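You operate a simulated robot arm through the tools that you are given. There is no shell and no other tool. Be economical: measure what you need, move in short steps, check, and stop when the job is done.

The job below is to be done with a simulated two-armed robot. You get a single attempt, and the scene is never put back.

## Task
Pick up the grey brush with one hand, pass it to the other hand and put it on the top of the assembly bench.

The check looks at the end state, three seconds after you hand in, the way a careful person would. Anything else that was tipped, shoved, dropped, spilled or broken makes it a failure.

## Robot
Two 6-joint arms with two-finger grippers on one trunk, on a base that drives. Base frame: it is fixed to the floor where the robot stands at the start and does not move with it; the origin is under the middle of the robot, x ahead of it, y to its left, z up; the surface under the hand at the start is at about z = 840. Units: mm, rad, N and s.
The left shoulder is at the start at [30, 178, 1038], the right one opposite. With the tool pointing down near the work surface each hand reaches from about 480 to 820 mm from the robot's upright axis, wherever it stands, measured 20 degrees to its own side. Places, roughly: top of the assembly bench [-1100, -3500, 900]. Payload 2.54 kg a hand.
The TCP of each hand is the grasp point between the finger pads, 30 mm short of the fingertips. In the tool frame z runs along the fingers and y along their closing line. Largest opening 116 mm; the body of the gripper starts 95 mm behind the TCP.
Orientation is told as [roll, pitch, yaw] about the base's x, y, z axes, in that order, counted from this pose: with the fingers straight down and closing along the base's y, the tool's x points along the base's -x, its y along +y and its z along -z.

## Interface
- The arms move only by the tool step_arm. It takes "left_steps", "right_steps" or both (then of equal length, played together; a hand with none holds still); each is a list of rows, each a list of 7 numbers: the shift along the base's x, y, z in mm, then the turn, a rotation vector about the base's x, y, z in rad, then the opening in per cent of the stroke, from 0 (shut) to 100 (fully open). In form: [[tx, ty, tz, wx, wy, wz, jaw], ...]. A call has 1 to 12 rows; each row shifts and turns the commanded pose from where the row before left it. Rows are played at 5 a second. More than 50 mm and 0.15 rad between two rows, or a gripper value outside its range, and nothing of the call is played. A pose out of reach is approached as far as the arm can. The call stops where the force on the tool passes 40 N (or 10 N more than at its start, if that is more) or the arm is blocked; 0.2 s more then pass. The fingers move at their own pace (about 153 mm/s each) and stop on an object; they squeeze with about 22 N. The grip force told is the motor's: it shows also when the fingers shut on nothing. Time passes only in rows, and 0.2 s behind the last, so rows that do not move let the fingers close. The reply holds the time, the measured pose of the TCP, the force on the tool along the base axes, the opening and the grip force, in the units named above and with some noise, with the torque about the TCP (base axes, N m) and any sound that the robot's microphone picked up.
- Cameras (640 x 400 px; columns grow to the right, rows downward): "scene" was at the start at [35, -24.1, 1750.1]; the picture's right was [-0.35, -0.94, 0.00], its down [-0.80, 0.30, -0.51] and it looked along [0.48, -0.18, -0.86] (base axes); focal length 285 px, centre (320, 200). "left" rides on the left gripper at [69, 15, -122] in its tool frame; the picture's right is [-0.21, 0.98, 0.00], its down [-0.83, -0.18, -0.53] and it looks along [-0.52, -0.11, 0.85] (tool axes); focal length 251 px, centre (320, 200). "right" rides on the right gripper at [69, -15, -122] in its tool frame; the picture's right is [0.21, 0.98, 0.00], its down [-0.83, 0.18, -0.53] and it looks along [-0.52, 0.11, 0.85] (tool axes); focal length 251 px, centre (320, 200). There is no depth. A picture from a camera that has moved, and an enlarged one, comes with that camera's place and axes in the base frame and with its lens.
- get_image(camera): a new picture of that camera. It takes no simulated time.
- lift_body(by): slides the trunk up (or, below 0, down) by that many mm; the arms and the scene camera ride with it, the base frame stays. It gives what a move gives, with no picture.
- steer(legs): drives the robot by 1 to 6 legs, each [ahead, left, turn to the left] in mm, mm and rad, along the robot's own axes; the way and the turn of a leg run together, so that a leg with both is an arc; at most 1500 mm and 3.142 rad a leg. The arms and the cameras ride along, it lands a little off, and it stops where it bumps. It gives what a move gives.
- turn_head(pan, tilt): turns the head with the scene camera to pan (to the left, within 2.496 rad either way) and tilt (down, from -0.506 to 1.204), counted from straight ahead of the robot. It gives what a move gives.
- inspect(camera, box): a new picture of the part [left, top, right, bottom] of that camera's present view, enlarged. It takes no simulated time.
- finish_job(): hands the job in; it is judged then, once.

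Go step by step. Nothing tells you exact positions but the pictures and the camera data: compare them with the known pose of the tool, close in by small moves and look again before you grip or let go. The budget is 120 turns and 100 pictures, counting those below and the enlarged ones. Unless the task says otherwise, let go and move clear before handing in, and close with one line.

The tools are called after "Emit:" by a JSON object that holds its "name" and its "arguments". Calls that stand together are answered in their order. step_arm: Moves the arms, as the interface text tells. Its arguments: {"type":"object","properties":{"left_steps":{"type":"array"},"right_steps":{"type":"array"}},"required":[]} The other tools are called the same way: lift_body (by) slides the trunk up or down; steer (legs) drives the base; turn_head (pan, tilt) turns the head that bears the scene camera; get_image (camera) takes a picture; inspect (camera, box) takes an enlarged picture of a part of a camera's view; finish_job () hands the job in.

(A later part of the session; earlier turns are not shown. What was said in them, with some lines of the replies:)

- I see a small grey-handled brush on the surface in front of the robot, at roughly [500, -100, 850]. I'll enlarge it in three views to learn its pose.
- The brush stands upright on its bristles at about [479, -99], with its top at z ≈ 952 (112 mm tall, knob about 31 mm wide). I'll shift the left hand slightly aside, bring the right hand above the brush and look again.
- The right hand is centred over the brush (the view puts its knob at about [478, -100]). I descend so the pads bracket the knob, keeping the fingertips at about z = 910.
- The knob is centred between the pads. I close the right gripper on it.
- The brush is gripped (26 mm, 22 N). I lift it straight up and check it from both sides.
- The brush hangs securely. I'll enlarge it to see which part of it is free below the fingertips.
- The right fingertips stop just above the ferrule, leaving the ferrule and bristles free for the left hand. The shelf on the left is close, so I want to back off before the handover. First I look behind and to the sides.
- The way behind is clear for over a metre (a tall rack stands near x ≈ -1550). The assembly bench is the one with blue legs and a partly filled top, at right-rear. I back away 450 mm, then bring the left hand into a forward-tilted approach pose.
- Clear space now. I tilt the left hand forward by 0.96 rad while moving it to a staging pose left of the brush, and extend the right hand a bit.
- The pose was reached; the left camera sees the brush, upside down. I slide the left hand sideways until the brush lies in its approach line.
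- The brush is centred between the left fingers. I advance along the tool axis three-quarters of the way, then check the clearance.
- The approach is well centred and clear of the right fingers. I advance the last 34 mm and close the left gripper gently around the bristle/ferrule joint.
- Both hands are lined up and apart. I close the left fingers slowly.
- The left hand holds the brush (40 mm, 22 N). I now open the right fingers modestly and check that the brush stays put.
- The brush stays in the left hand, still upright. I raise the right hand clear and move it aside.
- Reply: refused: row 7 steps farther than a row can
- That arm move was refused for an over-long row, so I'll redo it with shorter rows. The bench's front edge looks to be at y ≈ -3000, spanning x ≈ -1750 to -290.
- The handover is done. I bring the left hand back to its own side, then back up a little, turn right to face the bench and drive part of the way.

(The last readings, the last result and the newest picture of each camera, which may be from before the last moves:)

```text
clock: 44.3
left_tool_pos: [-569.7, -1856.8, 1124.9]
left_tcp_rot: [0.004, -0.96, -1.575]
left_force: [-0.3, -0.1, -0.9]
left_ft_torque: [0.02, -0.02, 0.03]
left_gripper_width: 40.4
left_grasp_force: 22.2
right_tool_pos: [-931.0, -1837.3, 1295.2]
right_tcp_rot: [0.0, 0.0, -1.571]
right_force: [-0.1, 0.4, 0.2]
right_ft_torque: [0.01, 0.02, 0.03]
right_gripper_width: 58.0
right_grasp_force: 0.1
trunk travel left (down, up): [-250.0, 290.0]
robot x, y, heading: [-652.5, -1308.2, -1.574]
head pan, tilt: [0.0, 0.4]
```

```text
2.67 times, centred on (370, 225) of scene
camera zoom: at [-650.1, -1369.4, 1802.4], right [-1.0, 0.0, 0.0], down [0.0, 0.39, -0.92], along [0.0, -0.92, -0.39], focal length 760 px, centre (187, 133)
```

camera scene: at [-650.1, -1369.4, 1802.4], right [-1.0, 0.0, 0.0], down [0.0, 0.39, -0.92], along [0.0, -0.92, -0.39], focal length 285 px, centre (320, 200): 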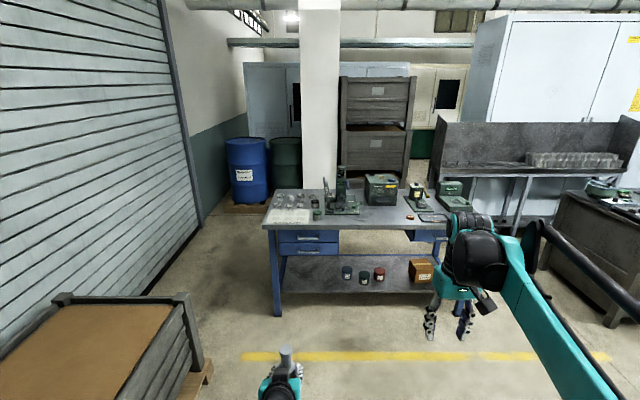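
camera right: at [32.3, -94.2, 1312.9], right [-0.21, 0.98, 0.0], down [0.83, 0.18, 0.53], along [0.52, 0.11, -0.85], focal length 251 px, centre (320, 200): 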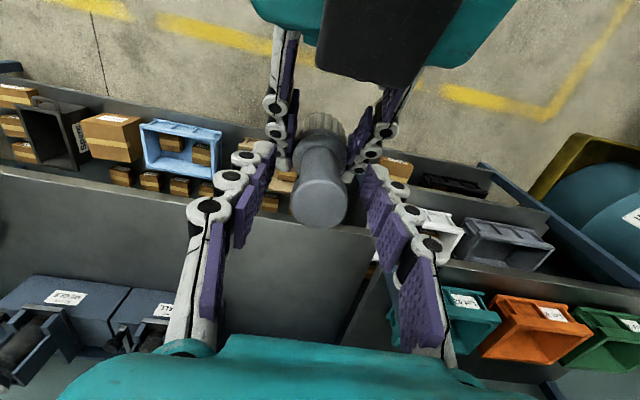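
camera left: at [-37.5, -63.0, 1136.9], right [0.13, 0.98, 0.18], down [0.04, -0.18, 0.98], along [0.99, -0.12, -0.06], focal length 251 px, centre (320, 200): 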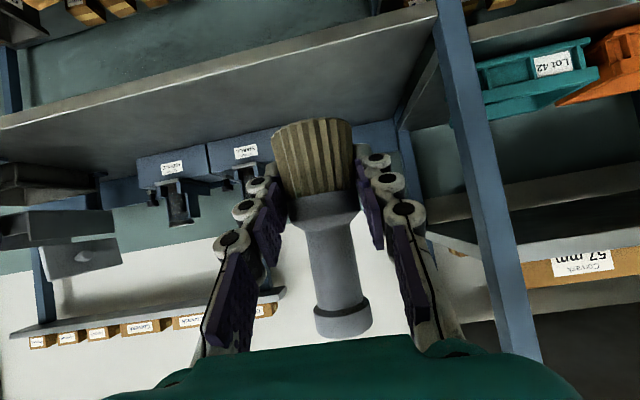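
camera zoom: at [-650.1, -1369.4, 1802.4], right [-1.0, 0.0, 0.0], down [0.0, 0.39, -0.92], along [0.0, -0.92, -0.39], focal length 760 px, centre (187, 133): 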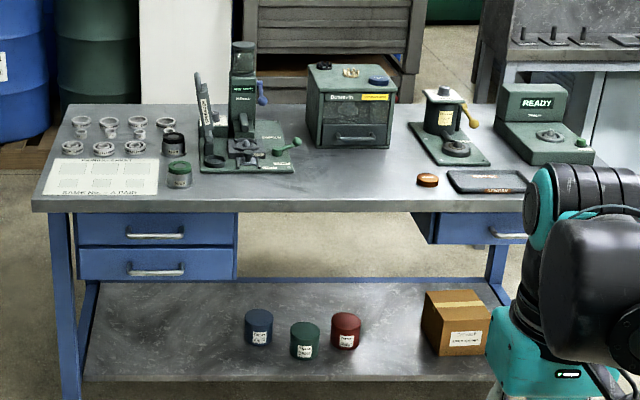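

The free area on the bench is at the front centre, roughly x -970…-1260, y -3090…-3390, between the green press and the orange puck. I aim for about [-1100, -3195], so I drive diagonally nearer and then look again.

Emit:
{"name": "steer", "arguments": {"legs": [[0, -525, 0], [1000, 0, 0]]}}

Emit:
{"name": "turn_head", "arguments": {"pan": 0.0, "tilt": 0.75}}

Emit:
{"name": "get_image", "arguments": {"camera": "scene"}}

Emit:
{"name": "get_image", "arguments": {"camera": "left"}}

```text
clock: 52.1
left_tool_pos: [-1094.0, -2858.0, 1126.0]
left_tcp_rot: [0.004, -0.961, -1.577]
left_force: [-0.6, 0.4, -0.2]
left_ft_torque: [0.01, -0.02, -0.01]
left_gripper_width: 40.2
left_grasp_force: 21.6
right_tool_pos: [-1455.7, -2838.8, 1294.2]
right_tcp_rot: [-0.002, 0.001, -1.572]
right_force: [-0.9, 0.0, 0.0]
right_ft_torque: [0.05, -0.01, 0.02]
right_gripper_width: 58.1
right_grasp_force: 0.1
trunk travel left (down, up): [-250.0, 290.0]
robot x, y, heading: [-1173.6, -2309.0, -1.572]
head pan, tilt: [0.0, 0.4]
```

```text
clock: 52.9
left_tool_pos: [-1094.1, -2857.4, 1126.7]
left_tcp_rot: [0.006, -0.96, -1.577]
left_force: [0.2, -0.9, -0.5]
left_ft_torque: [-0.02, 0.01, 0.03]
left_gripper_width: 40.1
left_grasp_force: 21.7
right_tool_pos: [-1455.4, -2837.3, 1295.2]
right_tcp_rot: [-0.001, -0.001, -1.573]
right_force: [-0.9, 0.6, 0.8]
right_ft_torque: [-0.03, -0.02, 0.0]
right_gripper_width: 58.0
right_grasp_force: 0.0
trunk travel left (down, up): [-250.0, 290.0]
robot x, y, heading: [-1175.0, -2306.3, -1.573]
head pan, tilt: [0.0, 0.75]
```

```text
62 pictures are left
camera scene: at [-1174.1, -2359.9, 1771.4], right [-1.0, 0.0, 0.0], down [0.0, 0.68, -0.73], along [0.0, -0.73, -0.68], focal length 285 px, centre (320, 200)
```

scene: 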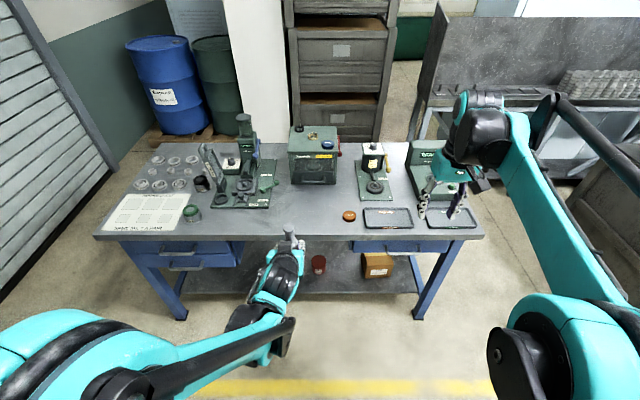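

```text
61 pictures are left
camera left: at [-1078.8, -2717.2, 1138.3], right [0.98, -0.12, 0.18], down [-0.18, -0.04, 0.98], along [-0.11, -0.99, -0.06], focal length 251 px, centre (320, 200)
```

left: 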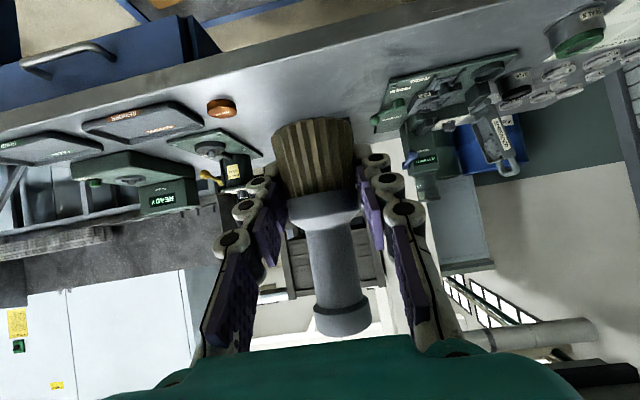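

The spot is confirmed: bench front edge at y ≈ -3100, press corner at x ≈ -956, puck at x ≈ -1297, box front at y ≈ -3415. I drive 345 mm ahead so that the brush hovers over [-1095, -3203].

Emit:
{"name": "steer", "arguments": {"legs": [[345, 0, 0]]}}

Emit:
{"name": "get_image", "arguments": {"camera": "scene"}}

Emit:
{"name": "get_image", "arguments": {"camera": "left"}}

Emit:
{"name": "get_image", "arguments": {"camera": "right"}}

```text
clock: 55.2
left_tool_pos: [-1095.1, -3200.4, 1124.9]
left_tcp_rot: [0.005, -0.961, -1.576]
left_force: [0.4, -0.4, -1.5]
left_ft_torque: [0.01, 0.03, -0.01]
left_gripper_width: 40.2
left_grasp_force: 21.9
right_tool_pos: [-1455.6, -3181.2, 1294.5]
right_tcp_rot: [0.0, 0.0, -1.574]
right_force: [0.8, -1.3, 0.1]
right_ft_torque: [0.07, -0.01, -0.05]
right_gripper_width: 58.3
right_grasp_force: 0.0
trunk travel left (down, up): [-250.0, 290.0]
robot x, y, heading: [-1173.6, -2649.3, -1.57]
head pan, tilt: [0.0, 0.75]
```

```text
60 pictures are left
camera scene: at [-1174.7, -2703.6, 1771.3], right [-1.0, 0.0, 0.0], down [0.0, 0.68, -0.73], along [0.0, -0.73, -0.68], focal length 285 px, centre (320, 200)
```

scene: 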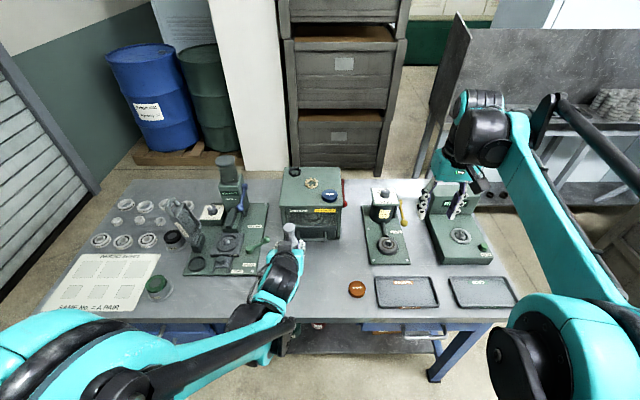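

```text
59 pictures are left
camera left: at [-1079.4, -3060.4, 1138.0], right [0.98, -0.12, 0.18], down [-0.18, -0.04, 0.98], along [-0.11, -0.99, -0.06], focal length 251 px, centre (320, 200)
```

left: 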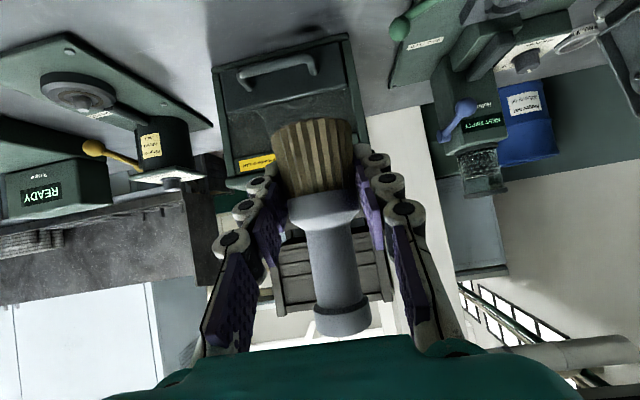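

```text
58 pictures are left
camera right: at [-1471.3, -3112.2, 1417.9], right [0.98, 0.21, 0.0], down [0.18, -0.83, 0.53], along [0.11, -0.52, -0.85], focal length 251 px, centre (320, 200)
```

right: 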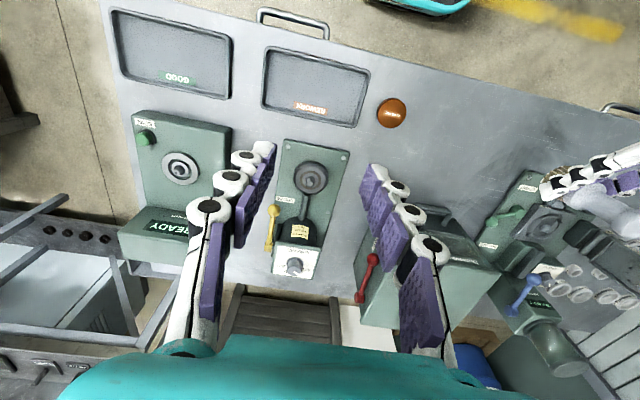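

The brush hovers over the free spot with clear margins to the press, puck and box. I descend 150 mm and check.

Emit:
{"name": "step_arm", "arguments": {"left_steps": [[0, 0, -30, 0, 0, 0, 0], [0, 0, -30, 0, 0, 0, 0], [0, 0, -30, 0, 0, 0, 0], [0, 0, -30, 0, 0, 0, 0], [0, 0, -30, 0, 0, 0, 0], [0, 0, 0, 0, 0, 0, 0]]}}

Emit:
{"name": "get_image", "arguments": {"camera": "left"}}

Emit:
{"name": "get_image", "arguments": {"camera": "scene"}}

Emit:
{"name": "get_image", "arguments": {"camera": "right"}}

```text
clock: 56.6
left_tool_pos: [-1105.4, -3235.4, 1037.4]
left_tcp_rot: [0.006, -0.957, -1.575]
left_force: [-0.4, 0.6, -1.0]
left_ft_torque: [-0.03, -0.03, -0.03]
left_gripper_width: 40.3
left_grasp_force: 22.3
left hand out of reach, approached as far as the arm can: row 3, 4, 5
right_tool_pos: [-1456.2, -3180.6, 1296.2]
right_tcp_rot: [0.001, 0.0, -1.573]
right_force: [-0.7, -0.2, -0.6]
right_ft_torque: [-0.02, -0.01, -0.02]
right_gripper_width: 58.2
right_grasp_force: 0.1
trunk travel left (down, up): [-250.0, 290.0]
robot x, y, heading: [-1175.0, -2645.5, -1.575]
head pan, tilt: [0.0, 0.75]
```

```text
57 pictures are left
camera left: at [-1090.5, -3095.7, 1049.5], right [0.98, -0.12, 0.18], down [-0.18, -0.04, 0.98], along [-0.11, -0.99, -0.06], focal length 251 px, centre (320, 200)
```

left: 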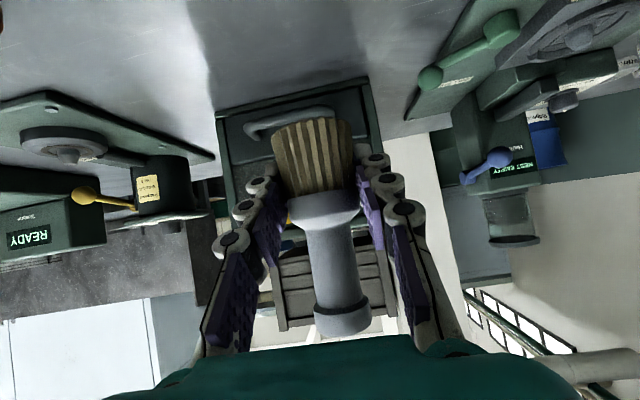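

```text
56 pictures are left
camera scene: at [-1174.6, -2702.0, 1771.4], right [-1.0, 0.0, 0.0], down [0.0, 0.68, -0.73], along [0.0, -0.73, -0.68], focal length 285 px, centre (320, 200)
```

scene: 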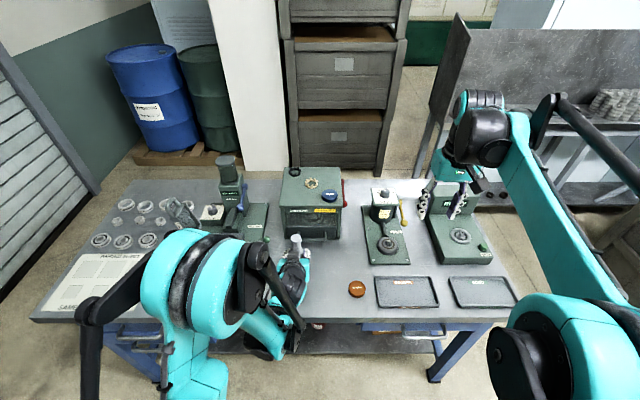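

```text
55 pictures are left
camera right: at [-1471.2, -3111.0, 1418.4], right [0.98, 0.21, 0.0], down [0.18, -0.83, 0.53], along [0.11, -0.52, -0.85], focal length 251 px, centre (320, 200)
```

right: 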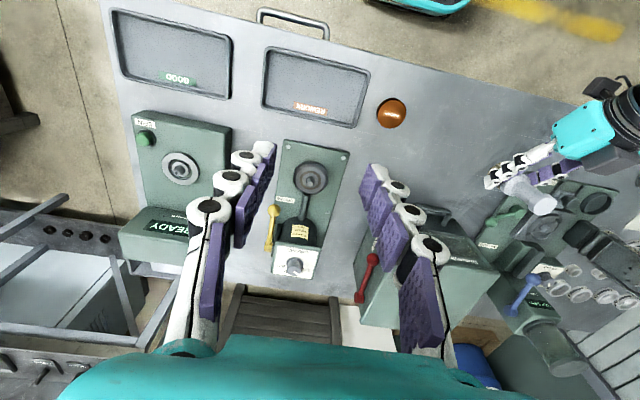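

The arm was too folded to go lower: it stopped at z ≈ 1037, drifting slightly forward and contacting nothing. I'll raise it again, then extend the arm while backing the base, so the reach is comfortable.

Emit:
{"name": "step_arm", "arguments": {"left_steps": [[0, 0, 30, 0, 0, 0, 0], [0, 0, 30, 0, 0, 0, 0], [0, 0, 30, 0, 0, 0, 0], [0, 0, 30, 0, 0, 0, 0], [0, 0, 30, 0, 0, 0, 0], [0, 0, 0, 0, 0, 0, 0]]}}

Emit:
{"name": "get_image", "arguments": {"camera": "scene"}}

```text
clock: 58.0
left_tool_pos: [-1105.1, -3235.4, 1185.9]
left_tcp_rot: [0.006, -0.96, -1.576]
left_force: [0.5, -0.4, -0.4]
left_ft_torque: [0.01, 0.01, 0.0]
left_gripper_width: 40.3
left_grasp_force: 22.1
right_tool_pos: [-1455.5, -3181.6, 1295.8]
right_tcp_rot: [0.0, 0.0, -1.571]
right_force: [-0.2, 0.3, -0.2]
right_ft_torque: [0.03, 0.0, 0.0]
right_gripper_width: 58.0
right_grasp_force: 0.1
trunk travel left (down, up): [-250.0, 290.0]
robot x, y, heading: [-1175.6, -2646.6, -1.574]
head pan, tilt: [0.0, 0.75]
```

```text
54 pictures are left
camera scene: at [-1174.8, -2703.4, 1771.3], right [-1.0, 0.0, 0.0], down [0.0, 0.68, -0.73], along [0.0, -0.73, -0.68], focal length 285 px, centre (320, 200)
```

scene: 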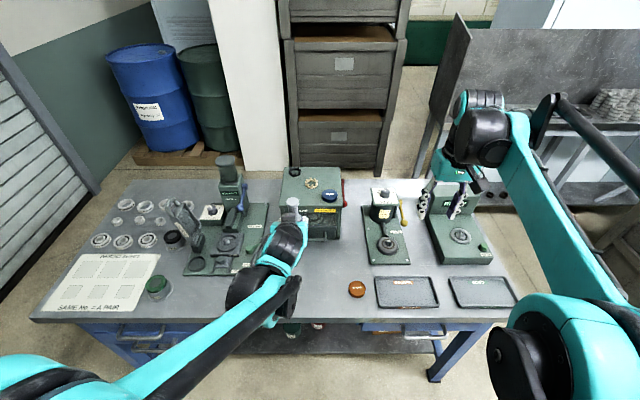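

The arm is back in its normal posture at z ≈ 1186. I back the base 130 mm and extend the hand forward.

Emit:
{"name": "steer", "arguments": {"legs": [[-130, 0, 0]]}}

Emit:
{"name": "step_arm", "arguments": {"left_steps": [[0, -35, 0, 0, 0, 0, 0], [0, -35, -10, 0, 0, 0, 0], [2, -30, -25, 0, 0, 0, 0], [2, 0, -30, 0, 0, 0, 0], [0, 0, 0, 0, 0, 0, 0]]}}

Emit:
{"name": "get_image", "arguments": {"camera": "scene"}}

```text
clock: 59.2
left_tool_pos: [-1103.9, -3105.3, 1185.7]
left_tcp_rot: [0.005, -0.959, -1.574]
left_force: [0.1, 1.0, -0.5]
left_ft_torque: [0.0, 0.03, -0.02]
left_gripper_width: 40.0
left_grasp_force: 22.2
right_tool_pos: [-1456.8, -3049.7, 1296.3]
right_tcp_rot: [-0.001, 0.0, -1.571]
right_force: [-0.3, 0.3, 0.7]
right_ft_torque: [-0.02, -0.03, -0.01]
right_gripper_width: 58.2
right_grasp_force: 0.0
trunk travel left (down, up): [-250.0, 290.0]
robot x, y, heading: [-1175.9, -2518.7, -1.574]
head pan, tilt: [0.0, 0.75]
```

```text
clock: 60.4
left_tool_pos: [-1100.8, -3204.8, 1120.1]
left_tcp_rot: [0.004, -0.96, -1.573]
left_force: [0.1, -0.3, -0.1]
left_ft_torque: [-0.01, -0.01, -0.02]
left_gripper_width: 40.4
left_grasp_force: 21.8
right_tool_pos: [-1456.1, -3050.7, 1295.2]
right_tcp_rot: [-0.001, -0.002, -1.571]
right_force: [-0.5, -0.2, -0.5]
right_ft_torque: [-0.03, -0.01, -0.03]
right_gripper_width: 58.0
right_grasp_force: 0.1
trunk travel left (down, up): [-250.0, 290.0]
robot x, y, heading: [-1174.9, -2520.8, -1.568]
head pan, tilt: [0.0, 0.75]
```

```text
53 pictures are left
camera scene: at [-1174.4, -2572.4, 1771.4], right [-1.0, 0.0, 0.0], down [0.0, 0.68, -0.73], along [0.0, -0.73, -0.68], focal length 285 px, centre (320, 200)
```

scene: 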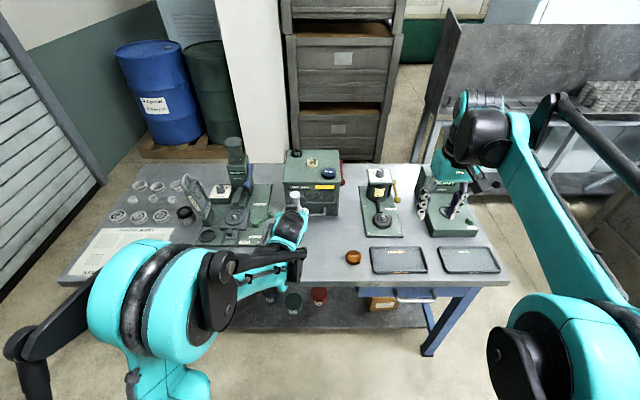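

This posture, with the elbow raised, suits reaching low. I descend in small rows and look again.

Emit:
{"name": "step_arm", "arguments": {"left_steps": [[0, 0, -30, 0, 0, 0, 0], [0, 0, -30, 0, 0, 0, 0], [0, 0, -30, 0, 0, 0, 0], [0, 0, -30, 0, 0, 0, 0], [0, 0, 0, 0, 0, 0, 0]]}}

Emit:
{"name": "get_image", "arguments": {"camera": "scene"}}

Emit:
{"name": "get_image", "arguments": {"camera": "left"}}

```text
clock: 61.6
left_tool_pos: [-1100.9, -3204.8, 1001.8]
left_tcp_rot: [0.004, -0.96, -1.573]
left_force: [-0.7, -0.3, -1.5]
left_ft_torque: [-0.01, 0.01, 0.02]
left_gripper_width: 40.5
left_grasp_force: 22.2
right_tool_pos: [-1455.6, -3049.6, 1296.1]
right_tcp_rot: [0.001, 0.0, -1.572]
right_force: [1.0, 0.9, 0.1]
right_ft_torque: [0.02, -0.02, 0.01]
right_gripper_width: 58.1
right_grasp_force: 0.0
trunk travel left (down, up): [-250.0, 290.0]
robot x, y, heading: [-1172.6, -2518.4, -1.572]
head pan, tilt: [0.0, 0.75]
```

```text
52 pictures are left
camera scene: at [-1174.5, -2571.8, 1771.4], right [-1.0, 0.0, 0.0], down [0.0, 0.68, -0.73], along [0.0, -0.73, -0.68], focal length 285 px, centre (320, 200)
```

scene: 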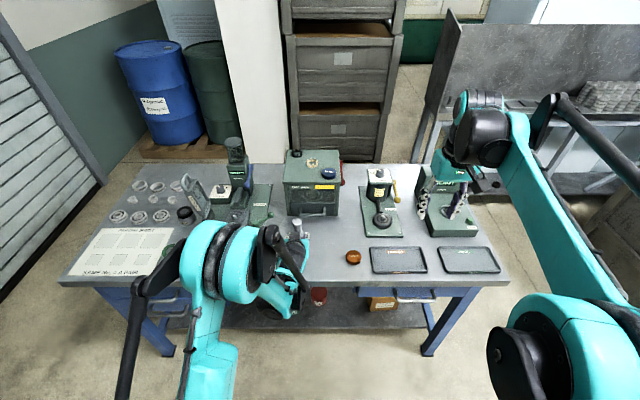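

```text
51 pictures are left
camera left: at [-1085.8, -3064.6, 1013.7], right [0.98, -0.12, 0.18], down [-0.18, -0.04, 0.98], along [-0.11, -0.99, -0.06], focal length 251 px, centre (320, 200)
```

left: 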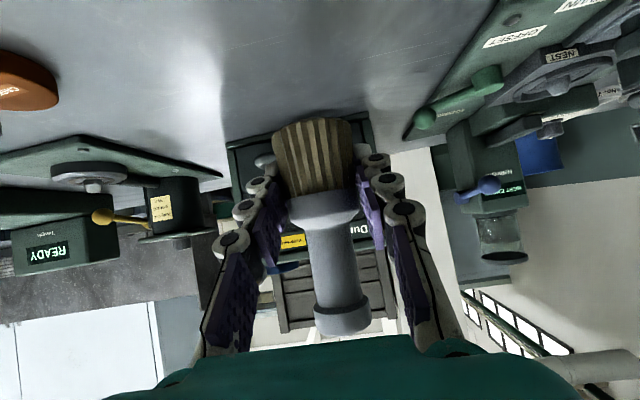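

The brush is still upright and firmly held, its bottom about 65 mm above the bench. I go down 50 mm more and then creep.

Emit:
{"name": "step_arm", "arguments": {"left_steps": [[0, 0, -20, 0, 0, 0, 0], [0, 0, -20, 0, 0, 0, 0], [0, 0, -10, 0, 0, 0, 0], [0, 0, 0, 0, 0, 0, 0]]}}

Emit:
{"name": "get_image", "arguments": {"camera": "left"}}

Emit:
{"name": "get_image", "arguments": {"camera": "right"}}

Emit:
{"name": "get_image", "arguments": {"camera": "scene"}}

```text
clock: 62.6
left_tool_pos: [-1100.6, -3204.7, 950.6]
left_tcp_rot: [0.005, -0.96, -1.575]
left_force: [0.0, -0.3, 0.0]
left_ft_torque: [0.01, -0.02, 0.0]
left_gripper_width: 39.9
left_grasp_force: 22.2
right_tool_pos: [-1457.1, -3050.9, 1295.0]
right_tcp_rot: [-0.001, 0.001, -1.573]
right_force: [0.1, -0.6, -0.2]
right_ft_torque: [0.0, 0.01, 0.0]
right_gripper_width: 58.2
right_grasp_force: 0.1
trunk travel left (down, up): [-250.0, 290.0]
robot x, y, heading: [-1174.4, -2519.8, -1.572]
head pan, tilt: [0.0, 0.75]
```

```text
50 pictures are left
camera left: at [-1085.5, -3065.1, 963.4], right [0.98, -0.12, 0.18], down [-0.18, -0.04, 0.98], along [-0.11, -0.99, -0.06], focal length 251 px, centre (320, 200)
```

left: 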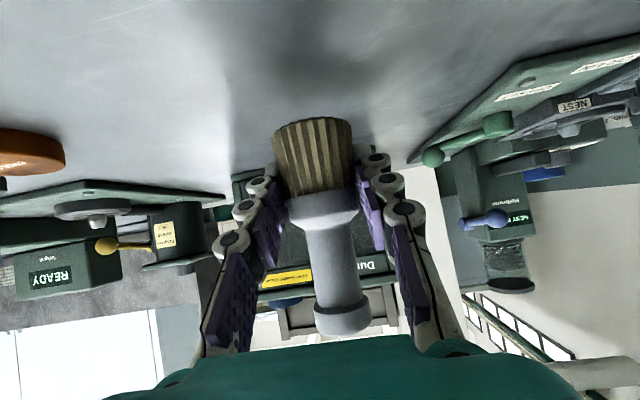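

```text
49 pictures are left
camera right: at [-1471.0, -2981.5, 1418.2], right [0.98, 0.21, 0.0], down [0.18, -0.83, 0.53], along [0.11, -0.52, -0.85], focal length 251 px, centre (320, 200)
```

right: 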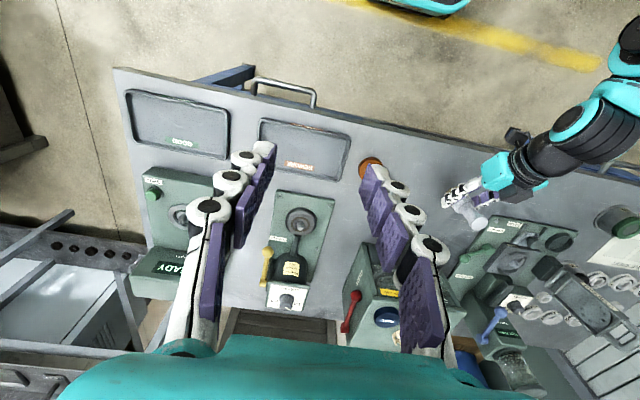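

```text
48 pictures are left
camera scene: at [-1174.5, -2572.5, 1771.4], right [-1.0, 0.0, 0.0], down [0.0, 0.68, -0.73], along [0.0, -0.73, -0.68], focal length 285 px, centre (320, 200)
```

scene: 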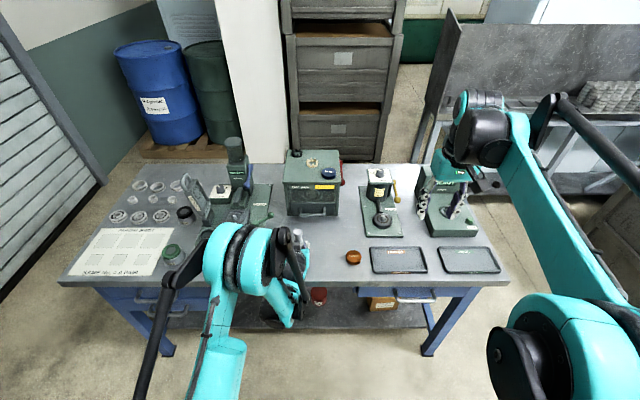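

Close to the bench now; my estimate is about 14 mm left. I creep down and watch the force.

Emit:
{"name": "step_arm", "arguments": {"left_steps": [[0, 0, -4, 0, 0, 0, 0], [0, 0, -3, 0, 0, 0, 0], [0, 0, -2, 0, 0, 0, 0], [0, 0, 0, 0, 0, 0, 0]]}}

Emit:
{"name": "get_image", "arguments": {"camera": "left"}}

Emit:
{"name": "inspect", "arguments": {"camera": "right", "box": [420, 100, 640, 260]}}

```text
clock: 63.6
left_tool_pos: [-1100.0, -3206.6, 942.2]
left_tcp_rot: [0.005, -0.96, -1.575]
left_force: [-0.2, 0.3, -0.3]
left_ft_torque: [0.01, -0.03, 0.0]
left_gripper_width: 40.3
left_grasp_force: 22.2
right_tool_pos: [-1454.8, -3050.6, 1295.2]
right_tcp_rot: [0.001, 0.0, -1.572]
right_force: [-0.1, -0.6, -0.9]
right_ft_torque: [0.02, -0.02, -0.02]
right_gripper_width: 58.1
right_grasp_force: 0.1
trunk travel left (down, up): [-250.0, 290.0]
robot x, y, heading: [-1173.9, -2521.3, -1.569]
head pan, tilt: [0.0, 0.75]
```

```text
47 pictures are left
camera left: at [-1085.5, -3065.8, 954.8], right [0.98, -0.12, 0.18], down [-0.18, -0.04, 0.98], along [-0.11, -0.99, -0.06], focal length 251 px, centre (320, 200)
```

left: 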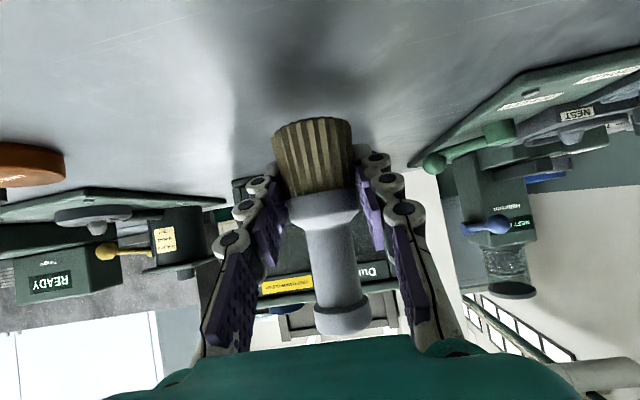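

```text
2.50 times, centred on (530, 180) of right
camera zoom: at [-1471.0, -2981.6, 1418.2], right [0.98, 0.21, 0.0], down [0.18, -0.83, 0.53], along [0.11, -0.52, -0.85], focal length 629 px, centre (-205, 250)
```

zoom: 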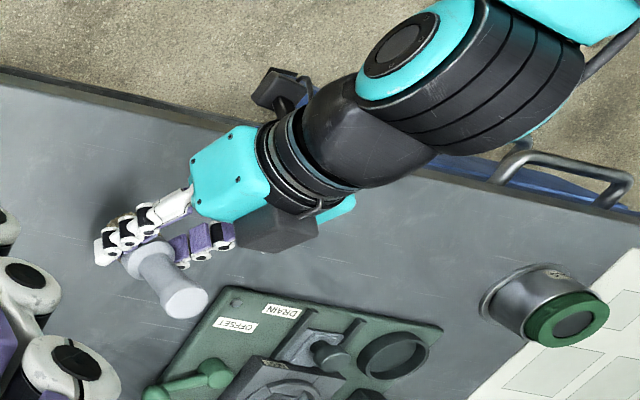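

No contact yet, and the hand is clear of the press. I continue in 2 mm steps.

Emit:
{"name": "step_arm", "arguments": {"left_steps": [[0, 0, -2, 0, 0, 0, 0], [0, 0, -1.5, 0, 0, 0, 0], [0, 0, -1, 0, 0, 0, 0], [0, 0, 0, 0, 0, 0, 0]]}}

```text
clock: 64.6
left_tool_pos: [-1101.0, -3207.3, 939.8]
left_tcp_rot: [0.005, -0.957, -1.576]
left_force: [0.0, 0.6, -2.1]
left_ft_torque: [-0.01, 0.0, -0.01]
left_gripper_width: 40.1
left_grasp_force: 22.0
right_tool_pos: [-1456.0, -3050.2, 1295.6]
right_tcp_rot: [0.002, -0.001, -1.572]
right_force: [-1.1, 0.3, -0.5]
right_ft_torque: [0.01, 0.0, 0.02]
right_gripper_width: 58.1
right_grasp_force: 0.1
trunk travel left (down, up): [-250.0, 290.0]
robot x, y, heading: [-1177.6, -2516.7, -1.575]
head pan, tilt: [0.0, 0.75]
```

Still free. I creep a little more.

Emit:
{"name": "step_arm", "arguments": {"left_steps": [[0, 0, -1, 0, 0, 0, 0], [0, 0, -1, 0, 0, 0, 0], [0, 0, 0, 0, 0, 0, 0]]}}

Emit:
{"name": "inspect", "arguments": {"camera": "left", "box": [220, 60, 420, 185]}}

```text
clock: 65.4
left_tool_pos: [-1101.5, -3208.1, 937.5]
left_tcp_rot: [0.005, -0.958, -1.574]
left_force: [0.2, 0.1, -2.1]
left_ft_torque: [0.03, -0.02, -0.01]
left_gripper_width: 40.1
left_grasp_force: 21.8
left hand out of reach, approached as far as the arm can: row 1
right_tool_pos: [-1456.1, -3051.6, 1294.2]
right_tcp_rot: [-0.001, 0.0, -1.571]
right_force: [-0.8, -1.0, -0.3]
right_ft_torque: [-0.02, -0.04, 0.01]
right_gripper_width: 57.8
right_grasp_force: 0.0
trunk travel left (down, up): [-250.0, 290.0]
robot x, y, heading: [-1175.9, -2519.1, -1.572]
head pan, tilt: [0.0, 0.75]
```

```text
3.20 times, centred on (320, 122) of left
camera zoom: at [-1086.4, -3068.6, 950.3], right [0.98, -0.12, 0.18], down [-0.18, -0.04, 0.98], along [-0.11, -0.99, -0.06], focal length 805 px, centre (320, 448)
```

zoom: 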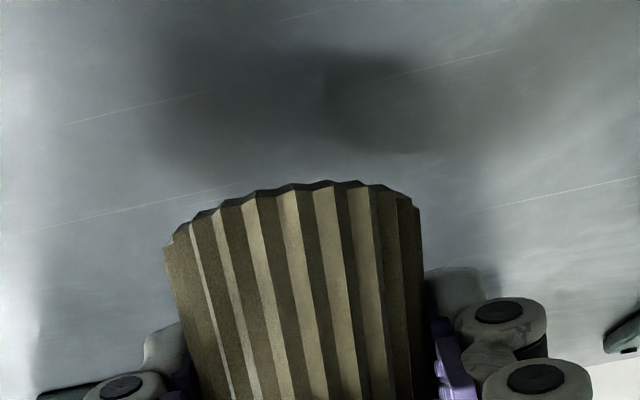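

The arm is at its fold limit, so I let the trunk lower the hand the last few millimetres.

Emit:
{"name": "lift_body", "arguments": {"by": -3}}

Emit:
{"name": "inspect", "arguments": {"camera": "left", "box": [220, 60, 420, 185]}}

```text
clock: 66.0
left_tool_pos: [-1101.4, -3209.4, 934.6]
left_tcp_rot: [0.005, -0.96, -1.574]
left_force: [-0.3, 0.3, -0.5]
left_ft_torque: [0.01, 0.01, 0.01]
left_gripper_width: 40.1
left_grasp_force: 21.9
right_tool_pos: [-1456.5, -3050.4, 1291.8]
right_tcp_rot: [0.001, -0.001, -1.571]
right_force: [-0.1, 0.5, -0.2]
right_ft_torque: [-0.04, 0.01, 0.0]
right_gripper_width: 58.2
right_grasp_force: 0.1
trunk travel left (down, up): [-247.0, 293.0]
robot x, y, heading: [-1177.3, -2523.0, -1.574]
head pan, tilt: [0.0, 0.75]
```

```text
3.20 times, centred on (320, 122) of left
camera zoom: at [-1086.4, -3068.6, 947.3], right [0.98, -0.12, 0.18], down [-0.18, -0.04, 0.98], along [-0.11, -0.99, -0.06], focal length 805 px, centre (320, 448)
```

zoom: 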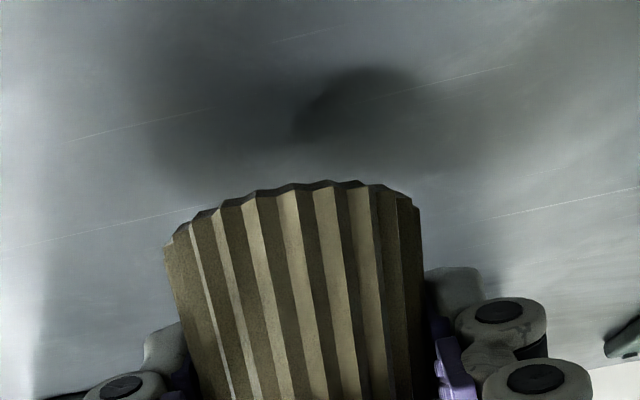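

The shadow is drawing nearer but there's no contact yet. I lower in small trunk steps.

Emit:
{"name": "lift_body", "arguments": {"by": -3}}

Emit:
{"name": "inspect", "arguments": {"camera": "left", "box": [120, 0, 520, 250]}}

Emit:
{"name": "inspect", "arguments": {"camera": "right", "box": [420, 170, 540, 245]}}

```text
clock: 66.5
left_tool_pos: [-1101.0, -3208.2, 930.9]
left_tcp_rot: [0.005, -0.958, -1.574]
left_force: [0.3, 0.0, -0.5]
left_ft_torque: [-0.02, 0.01, 0.02]
left_gripper_width: 40.7
left_grasp_force: 22.3
right_tool_pos: [-1455.1, -3050.9, 1288.7]
right_tcp_rot: [-0.002, 0.0, -1.573]
right_force: [0.5, -1.0, -0.9]
right_ft_torque: [0.0, 0.0, -0.01]
right_gripper_width: 58.1
right_grasp_force: 0.0
trunk travel left (down, up): [-244.0, 296.0]
robot x, y, heading: [-1175.8, -2519.4, -1.576]
head pan, tilt: [0.0, 0.75]
```

```text
1.60 times, centred on (320, 125) of left
camera zoom: at [-1086.4, -3068.6, 944.3], right [0.98, -0.12, 0.18], down [-0.18, -0.04, 0.98], along [-0.11, -0.99, -0.06], focal length 402 px, centre (320, 320)
```

zoom: 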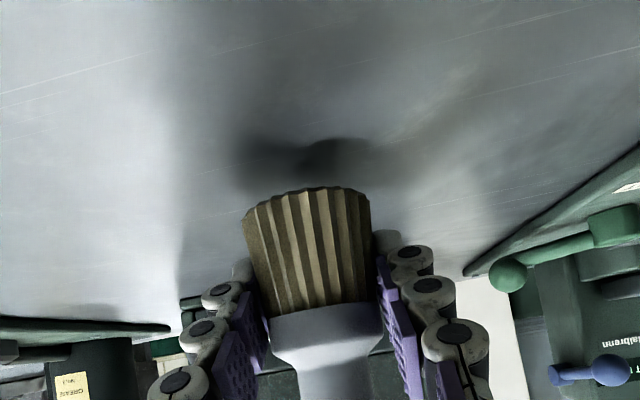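

```text
5.33 times, centred on (480, 208) of right
camera zoom: at [-1471.0, -2981.6, 1412.2], right [0.98, 0.21, 0.0], down [0.18, -0.83, 0.53], along [0.11, -0.52, -0.85], focal length 1341 px, centre (-533, 160)
```

zoom: 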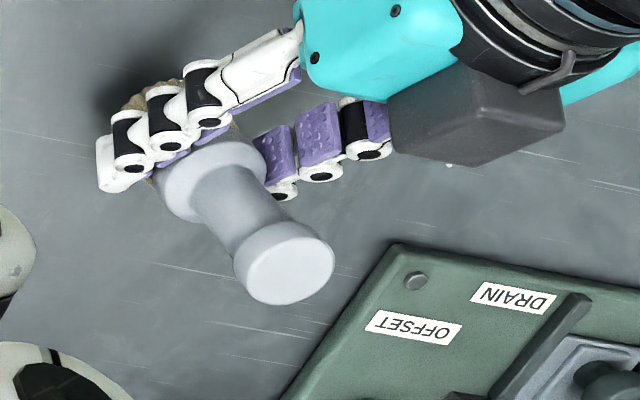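

No contact yet; the shadow suggests there's still perhaps 15–25 mm. I continue with 5 mm trunk steps.

Emit:
{"name": "lift_body", "arguments": {"by": -5}}

Emit:
{"name": "inspect", "arguments": {"camera": "left", "box": [120, 0, 520, 250]}}

```text
clock: 67.0
left_tool_pos: [-1101.6, -3208.3, 926.5]
left_tcp_rot: [0.005, -0.959, -1.575]
left_force: [0.3, -0.1, -1.0]
left_ft_torque: [0.02, -0.05, 0.0]
left_gripper_width: 40.3
left_grasp_force: 21.4
right_tool_pos: [-1456.1, -3050.7, 1284.1]
right_tcp_rot: [0.0, 0.0, -1.572]
right_force: [0.4, 0.4, -1.5]
right_ft_torque: [-0.01, 0.0, 0.0]
right_gripper_width: 58.1
right_grasp_force: 0.1
trunk travel left (down, up): [-239.0, 301.0]
robot x, y, heading: [-1178.0, -2516.8, -1.571]
head pan, tilt: [0.0, 0.75]
```

```text
1.60 times, centred on (320, 125) of left
camera zoom: at [-1086.4, -3068.5, 939.3], right [0.98, -0.12, 0.18], down [-0.18, -0.04, 0.98], along [-0.11, -0.99, -0.06], focal length 402 px, centre (320, 320)
```

zoom: 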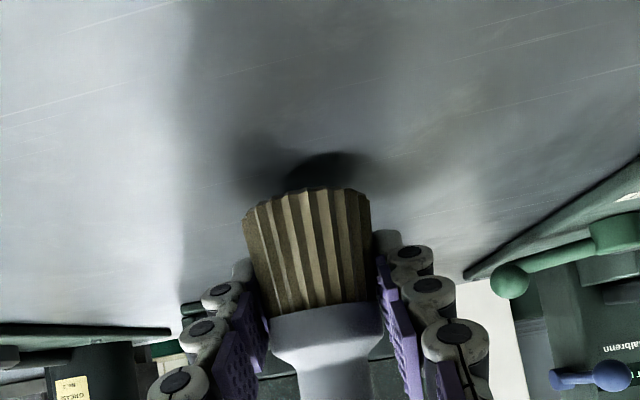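

The shadow is closing in, with roughly 10 mm to go. I lower 5 mm, then look.

Emit:
{"name": "lift_body", "arguments": {"by": -5}}

Emit:
{"name": "inspect", "arguments": {"camera": "left", "box": [120, 0, 520, 250]}}

```text
clock: 67.6
left_tool_pos: [-1100.7, -3208.2, 921.6]
left_tcp_rot: [0.006, -0.959, -1.574]
left_force: [0.4, 0.5, -0.6]
left_ft_torque: [0.04, -0.03, 0.01]
left_gripper_width: 40.2
left_grasp_force: 22.0
right_tool_pos: [-1455.4, -3050.9, 1279.5]
right_tcp_rot: [-0.002, 0.001, -1.572]
right_force: [0.6, -0.7, 0.3]
right_ft_torque: [-0.01, -0.02, 0.03]
right_gripper_width: 58.1
right_grasp_force: 0.1
trunk travel left (down, up): [-234.0, 306.0]
robot x, y, heading: [-1175.6, -2521.3, -1.571]
head pan, tilt: [0.0, 0.75]
```

```text
1.60 times, centred on (320, 125) of left
camera zoom: at [-1086.4, -3068.5, 934.4], right [0.98, -0.12, 0.18], down [-0.18, -0.04, 0.98], along [-0.11, -0.99, -0.06], focal length 402 px, centre (320, 320)
```

zoom: 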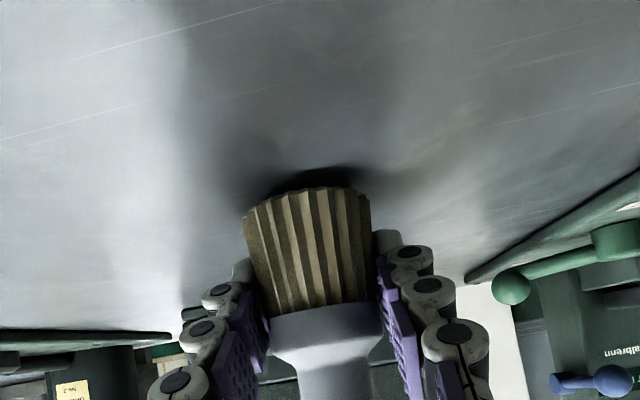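

About 4–5 mm remain. I lower 3 mm, then 1 mm at a time while watching the force.

Emit:
{"name": "lift_body", "arguments": {"by": -3}}

Emit:
{"name": "inspect", "arguments": {"camera": "left", "box": [220, 60, 420, 185]}}

```text
clock: 68.1
left_tool_pos: [-1101.3, -3209.2, 919.3]
left_tcp_rot: [0.005, -0.959, -1.575]
left_force: [-0.2, -0.1, -1.2]
left_ft_torque: [-0.01, 0.03, 0.01]
left_gripper_width: 40.3
left_grasp_force: 22.2
right_tool_pos: [-1457.2, -3051.4, 1276.6]
right_tcp_rot: [-0.001, 0.0, -1.573]
right_force: [-0.3, 0.1, 0.2]
right_ft_torque: [-0.01, -0.02, -0.02]
right_gripper_width: 58.0
right_grasp_force: 0.0
trunk travel left (down, up): [-231.0, 309.0]
robot x, y, heading: [-1173.0, -2519.7, -1.571]
head pan, tilt: [0.0, 0.75]
```

```text
3.20 times, centred on (320, 122) of left
camera zoom: at [-1086.4, -3068.5, 931.4], right [0.98, -0.12, 0.18], down [-0.18, -0.04, 0.98], along [-0.11, -0.99, -0.06], focal length 805 px, centre (320, 448)
```

zoom: 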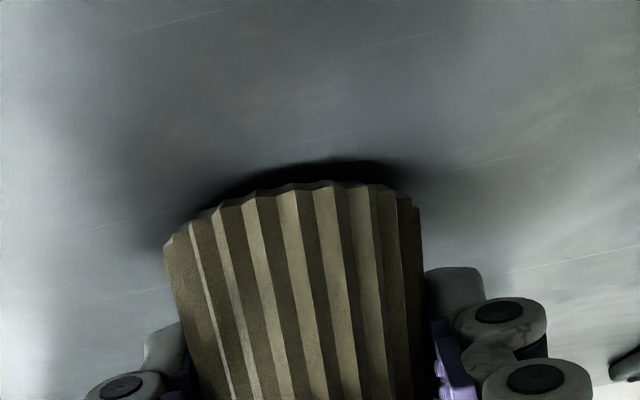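

Emit:
{"name": "lift_body", "arguments": {"by": -2}}

Emit:
{"name": "inspect", "arguments": {"camera": "left", "box": [220, 60, 420, 185]}}

```text
clock: 68.6
left_tool_pos: [-1101.6, -3208.5, 916.1]
left_tcp_rot: [0.005, -0.958, -1.574]
left_force: [-1.4, 0.2, -1.3]
left_ft_torque: [0.0, -0.01, 0.02]
left_gripper_width: 40.1
left_grasp_force: 22.1
right_tool_pos: [-1455.5, -3051.4, 1274.3]
right_tcp_rot: [0.001, 0.001, -1.572]
right_force: [-0.5, -0.1, -0.6]
right_ft_torque: [0.0, 0.02, 0.04]
right_gripper_width: 57.8
right_grasp_force: 0.1
trunk travel left (down, up): [-229.0, 311.0]
robot x, y, heading: [-1174.0, -2517.6, -1.572]
head pan, tilt: [0.0, 0.75]
```

```text
3.20 times, centred on (320, 122) of left
camera zoom: at [-1086.4, -3068.5, 929.3], right [0.98, -0.12, 0.18], down [-0.18, -0.04, 0.98], along [-0.11, -0.99, -0.06], focal length 805 px, centre (320, 448)
```

zoom: 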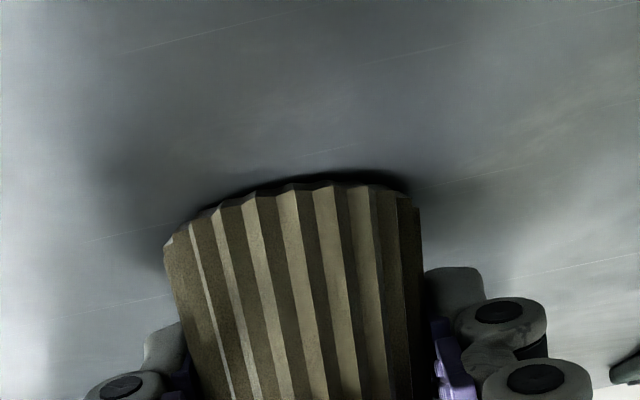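

Nearly touching now; the shadow is down to a thin line. I lower the last millimetre or so.

Emit:
{"name": "lift_body", "arguments": {"by": -1}}

Emit:
{"name": "lift_body", "arguments": {"by": -0.7}}

Emit:
{"name": "inspect", "arguments": {"camera": "left", "box": [220, 60, 420, 185]}}

```text
clock: 69.1
left_tool_pos: [-1101.1, -3208.7, 916.4]
left_tcp_rot: [0.006, -0.96, -1.575]
left_force: [0.6, -1.4, 4.6]
left_ft_torque: [-0.11, 0.11, 0.04]
left_gripper_width: 40.2
left_grasp_force: 22.3
right_tool_pos: [-1455.9, -3050.6, 1273.8]
right_tcp_rot: [0.001, 0.0, -1.573]
right_force: [-0.6, -0.4, -0.1]
right_ft_torque: [-0.02, 0.03, 0.04]
right_gripper_width: 57.9
right_grasp_force: 0.1
trunk travel left (down, up): [-228.0, 312.0]
robot x, y, heading: [-1177.7, -2515.5, -1.57]
head pan, tilt: [0.0, 0.75]
```

```text
clock: 69.6
left_tool_pos: [-1100.9, -3209.6, 916.4]
left_tcp_rot: [0.005, -0.962, -1.576]
left_force: [1.0, -3.4, 12.9]
left_ft_torque: [-0.26, 0.07, 0.02]
left_gripper_width: 40.1
left_grasp_force: 21.9
right_tool_pos: [-1455.2, -3050.9, 1273.6]
right_tcp_rot: [0.001, -0.001, -1.574]
right_force: [-0.3, 0.4, 0.0]
right_ft_torque: [0.02, 0.01, 0.01]
right_gripper_width: 57.9
right_grasp_force: 0.1
trunk travel left (down, up): [-227.0, 313.0]
robot x, y, heading: [-1177.0, -2521.6, -1.571]
head pan, tilt: [0.0, 0.75]
```

```text
3.20 times, centred on (320, 122) of left
camera zoom: at [-1086.4, -3068.3, 928.4], right [0.98, -0.12, 0.18], down [-0.18, -0.04, 0.98], along [-0.11, -0.99, -0.06], focal length 805 px, centre (320, 448)
```

zoom: 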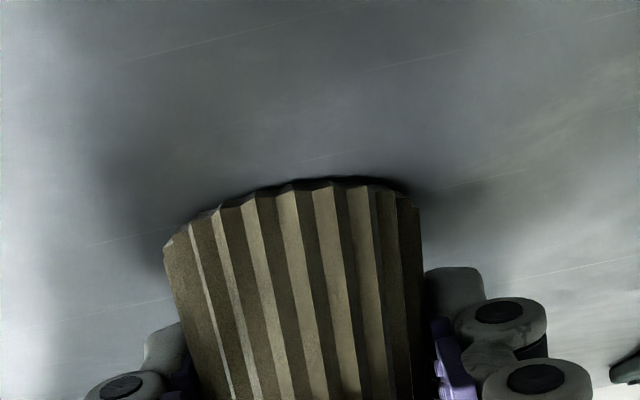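

The brush is pressing on the bench with 13 N. I ease off by about 1 mm, then open the fingers partially.

Emit:
{"name": "lift_body", "arguments": {"by": 1}}

Emit:
{"name": "step_arm", "arguments": {"left_steps": [[0, 0, 0, 0, 0, 0, 40], [0, 0, 0, 0, 0, 0, 48], [0, 0, 0, 0, 0, 0, 58], [0, 0, 0, 0, 0, 0, 70], [0, 0, 0, 0, 0, 0, 70]]}}

Emit:
{"name": "get_image", "arguments": {"camera": "left"}}

Emit:
{"name": "inspect", "arguments": {"camera": "right", "box": [420, 100, 640, 260]}}

```text
clock: 70.1
left_tool_pos: [-1102.5, -3207.6, 916.3]
left_tcp_rot: [0.005, -0.959, -1.574]
left_force: [0.1, -2.4, 6.0]
left_ft_torque: [-0.19, -0.03, 0.01]
left_gripper_width: 40.2
left_grasp_force: 22.0
right_tool_pos: [-1456.0, -3050.4, 1273.7]
right_tcp_rot: [0.0, -0.001, -1.572]
right_force: [-0.2, 0.3, 0.9]
right_ft_torque: [0.03, -0.02, 0.02]
right_gripper_width: 57.9
right_grasp_force: 0.0
trunk travel left (down, up): [-228.0, 312.0]
robot x, y, heading: [-1172.3, -2519.6, -1.572]
head pan, tilt: [0.0, 0.75]
```

```text
clock: 71.3
left_tool_pos: [-1101.1, -3208.4, 915.8]
left_tcp_rot: [0.004, -0.956, -1.574]
left_force: [1.4, -0.4, 0.1]
left_ft_torque: [0.02, 0.02, -0.02]
left_gripper_width: 81.1
left_grasp_force: 0.0
right_tool_pos: [-1456.5, -3051.2, 1273.2]
right_tcp_rot: [-0.002, 0.0, -1.571]
right_force: [0.8, 0.1, 0.5]
right_ft_torque: [-0.03, 0.01, 0.06]
right_gripper_width: 57.9
right_grasp_force: 0.0
trunk travel left (down, up): [-228.0, 312.0]
robot x, y, heading: [-1176.8, -2516.1, -1.571]
head pan, tilt: [0.0, 0.75]
```

```text
36 pictures are left
camera left: at [-1086.4, -3068.6, 928.6], right [0.98, -0.12, 0.18], down [-0.18, -0.04, 0.98], along [-0.11, -0.99, -0.06], focal length 251 px, centre (320, 200)
```

left: 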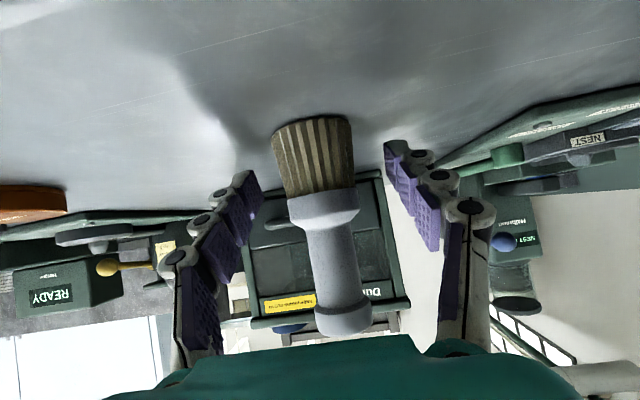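

```text
2.50 times, centred on (530, 180) of right
camera zoom: at [-1471.0, -2981.6, 1396.5], right [0.98, 0.21, 0.0], down [0.18, -0.83, 0.53], along [0.11, -0.52, -0.85], focal length 629 px, centre (-205, 250)
```

zoom: 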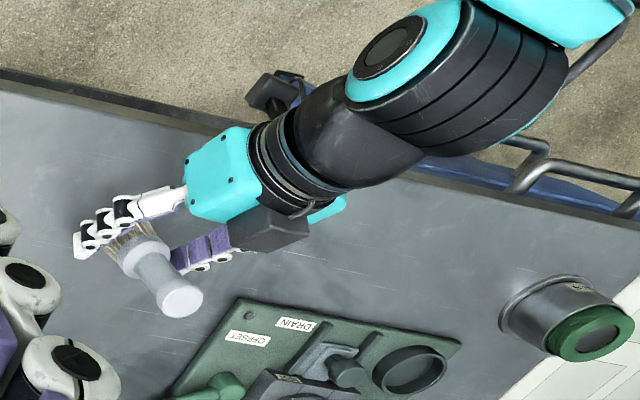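

The brush stands freely upright on the bench. I open wider and drive straight back so the fingers slide out on either side of it.

Emit:
{"name": "step_arm", "arguments": {"left_steps": [[0, 0, 0, 0, 0, 0, 85], [0, 0, 0, 0, 0, 0, 95], [0, 0, 0, 0, 0, 0, 95]]}}

Emit:
{"name": "steer", "arguments": {"legs": [[-120, 0, 0]]}}

Emit:
{"name": "get_image", "arguments": {"camera": "left"}}

Emit:
{"name": "get_image", "arguments": {"camera": "scene"}}

```text
clock: 72.1
left_tool_pos: [-1101.4, -3208.4, 916.0]
left_tcp_rot: [0.007, -0.959, -1.573]
left_force: [-0.5, 0.4, 0.3]
left_ft_torque: [0.02, 0.02, 0.01]
left_gripper_width: 110.2
left_grasp_force: 0.0
right_tool_pos: [-1454.9, -3051.2, 1274.6]
right_tcp_rot: [-0.001, 0.002, -1.571]
right_force: [0.0, 0.1, -0.3]
right_ft_torque: [0.01, -0.02, 0.01]
right_gripper_width: 58.1
right_grasp_force: 0.1
trunk travel left (down, up): [-228.0, 312.0]
robot x, y, heading: [-1173.5, -2521.3, -1.577]
head pan, tilt: [0.0, 0.75]
```

```text
clock: 73.4
left_tool_pos: [-1102.1, -3087.5, 916.2]
left_tcp_rot: [0.006, -0.961, -1.575]
left_force: [-0.5, -0.5, 0.2]
left_ft_torque: [-0.01, 0.0, 0.0]
left_gripper_width: 110.0
left_grasp_force: 0.1
right_tool_pos: [-1455.5, -2929.3, 1274.9]
right_tcp_rot: [0.001, -0.002, -1.573]
right_force: [-0.5, -0.5, 0.6]
right_ft_torque: [-0.04, 0.0, -0.03]
right_gripper_width: 58.0
right_grasp_force: 0.0
trunk travel left (down, up): [-228.0, 312.0]
robot x, y, heading: [-1173.4, -2394.5, -1.569]
head pan, tilt: [0.0, 0.75]
```

```text
34 pictures are left
camera left: at [-1086.3, -2947.1, 929.2], right [0.98, -0.12, 0.18], down [-0.18, -0.04, 0.98], along [-0.11, -0.99, -0.06], focal length 251 px, centre (320, 200)
```

left: 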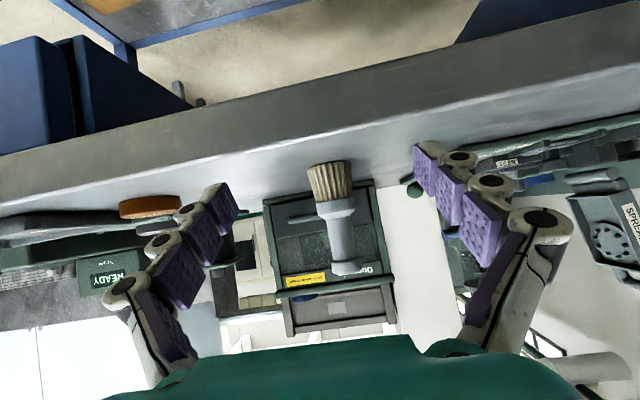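

```text
33 pictures are left
camera scene: at [-1174.3, -2450.2, 1749.7], right [-1.0, 0.0, 0.0], down [0.0, 0.68, -0.73], along [0.0, -0.73, -0.68], focal length 285 px, centre (320, 200)
```

scene: 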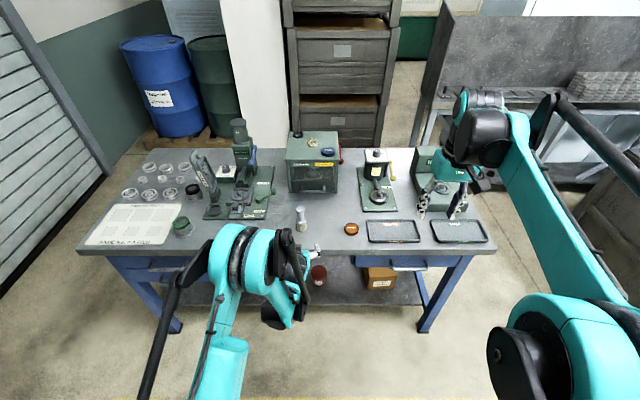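

The brush stands upright on the bench and the hand has slid out without touching it. I back off another 250 mm and take a final look.

Emit:
{"name": "steer", "arguments": {"legs": [[-250, 0, 0]]}}

Emit:
{"name": "inspect", "arguments": {"camera": "scene", "box": [80, 100, 500, 360]}}

```text
clock: 75.2
left_tool_pos: [-1101.1, -2836.2, 917.0]
left_tcp_rot: [0.005, -0.961, -1.574]
left_force: [0.0, 0.1, -0.4]
left_ft_torque: [-0.04, -0.02, 0.02]
left_gripper_width: 110.2
left_grasp_force: 0.1
right_tool_pos: [-1454.2, -2679.2, 1274.0]
right_tcp_rot: [-0.001, 0.001, -1.57]
right_force: [-0.6, 0.6, 0.1]
right_ft_torque: [-0.04, 0.01, -0.01]
right_gripper_width: 58.2
right_grasp_force: 0.1
trunk travel left (down, up): [-228.0, 312.0]
robot x, y, heading: [-1173.7, -2146.8, -1.569]
head pan, tilt: [0.0, 0.75]
```

```text
1.52 times, centred on (290, 230) of scene
camera zoom: at [-1174.0, -2199.5, 1749.7], right [-1.0, 0.0, 0.0], down [0.0, 0.68, -0.73], along [0.0, -0.73, -0.68], focal length 434 px, centre (366, 154)
```

zoom: 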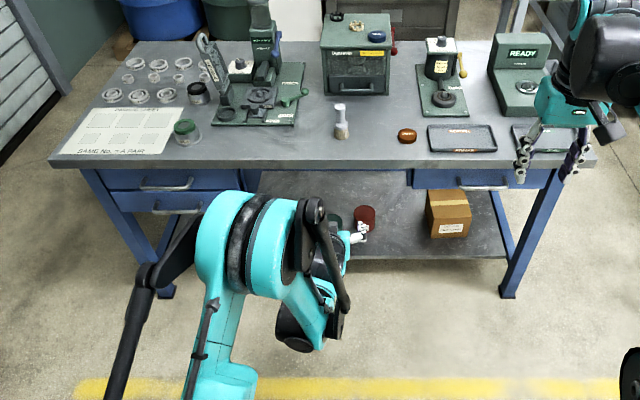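

The brush stands upright on the assembly bench, everything else is undisturbed and both hands are clear, so I hand in.

Emit:
{"name": "finish_job", "arguments": {}}

```text
The job is handed in.
```

The right hand picked up the grey brush and passed it to the left, which set it upright on the assembly bench; nothing else looked disturbed in the last picture, and the job is handed in.
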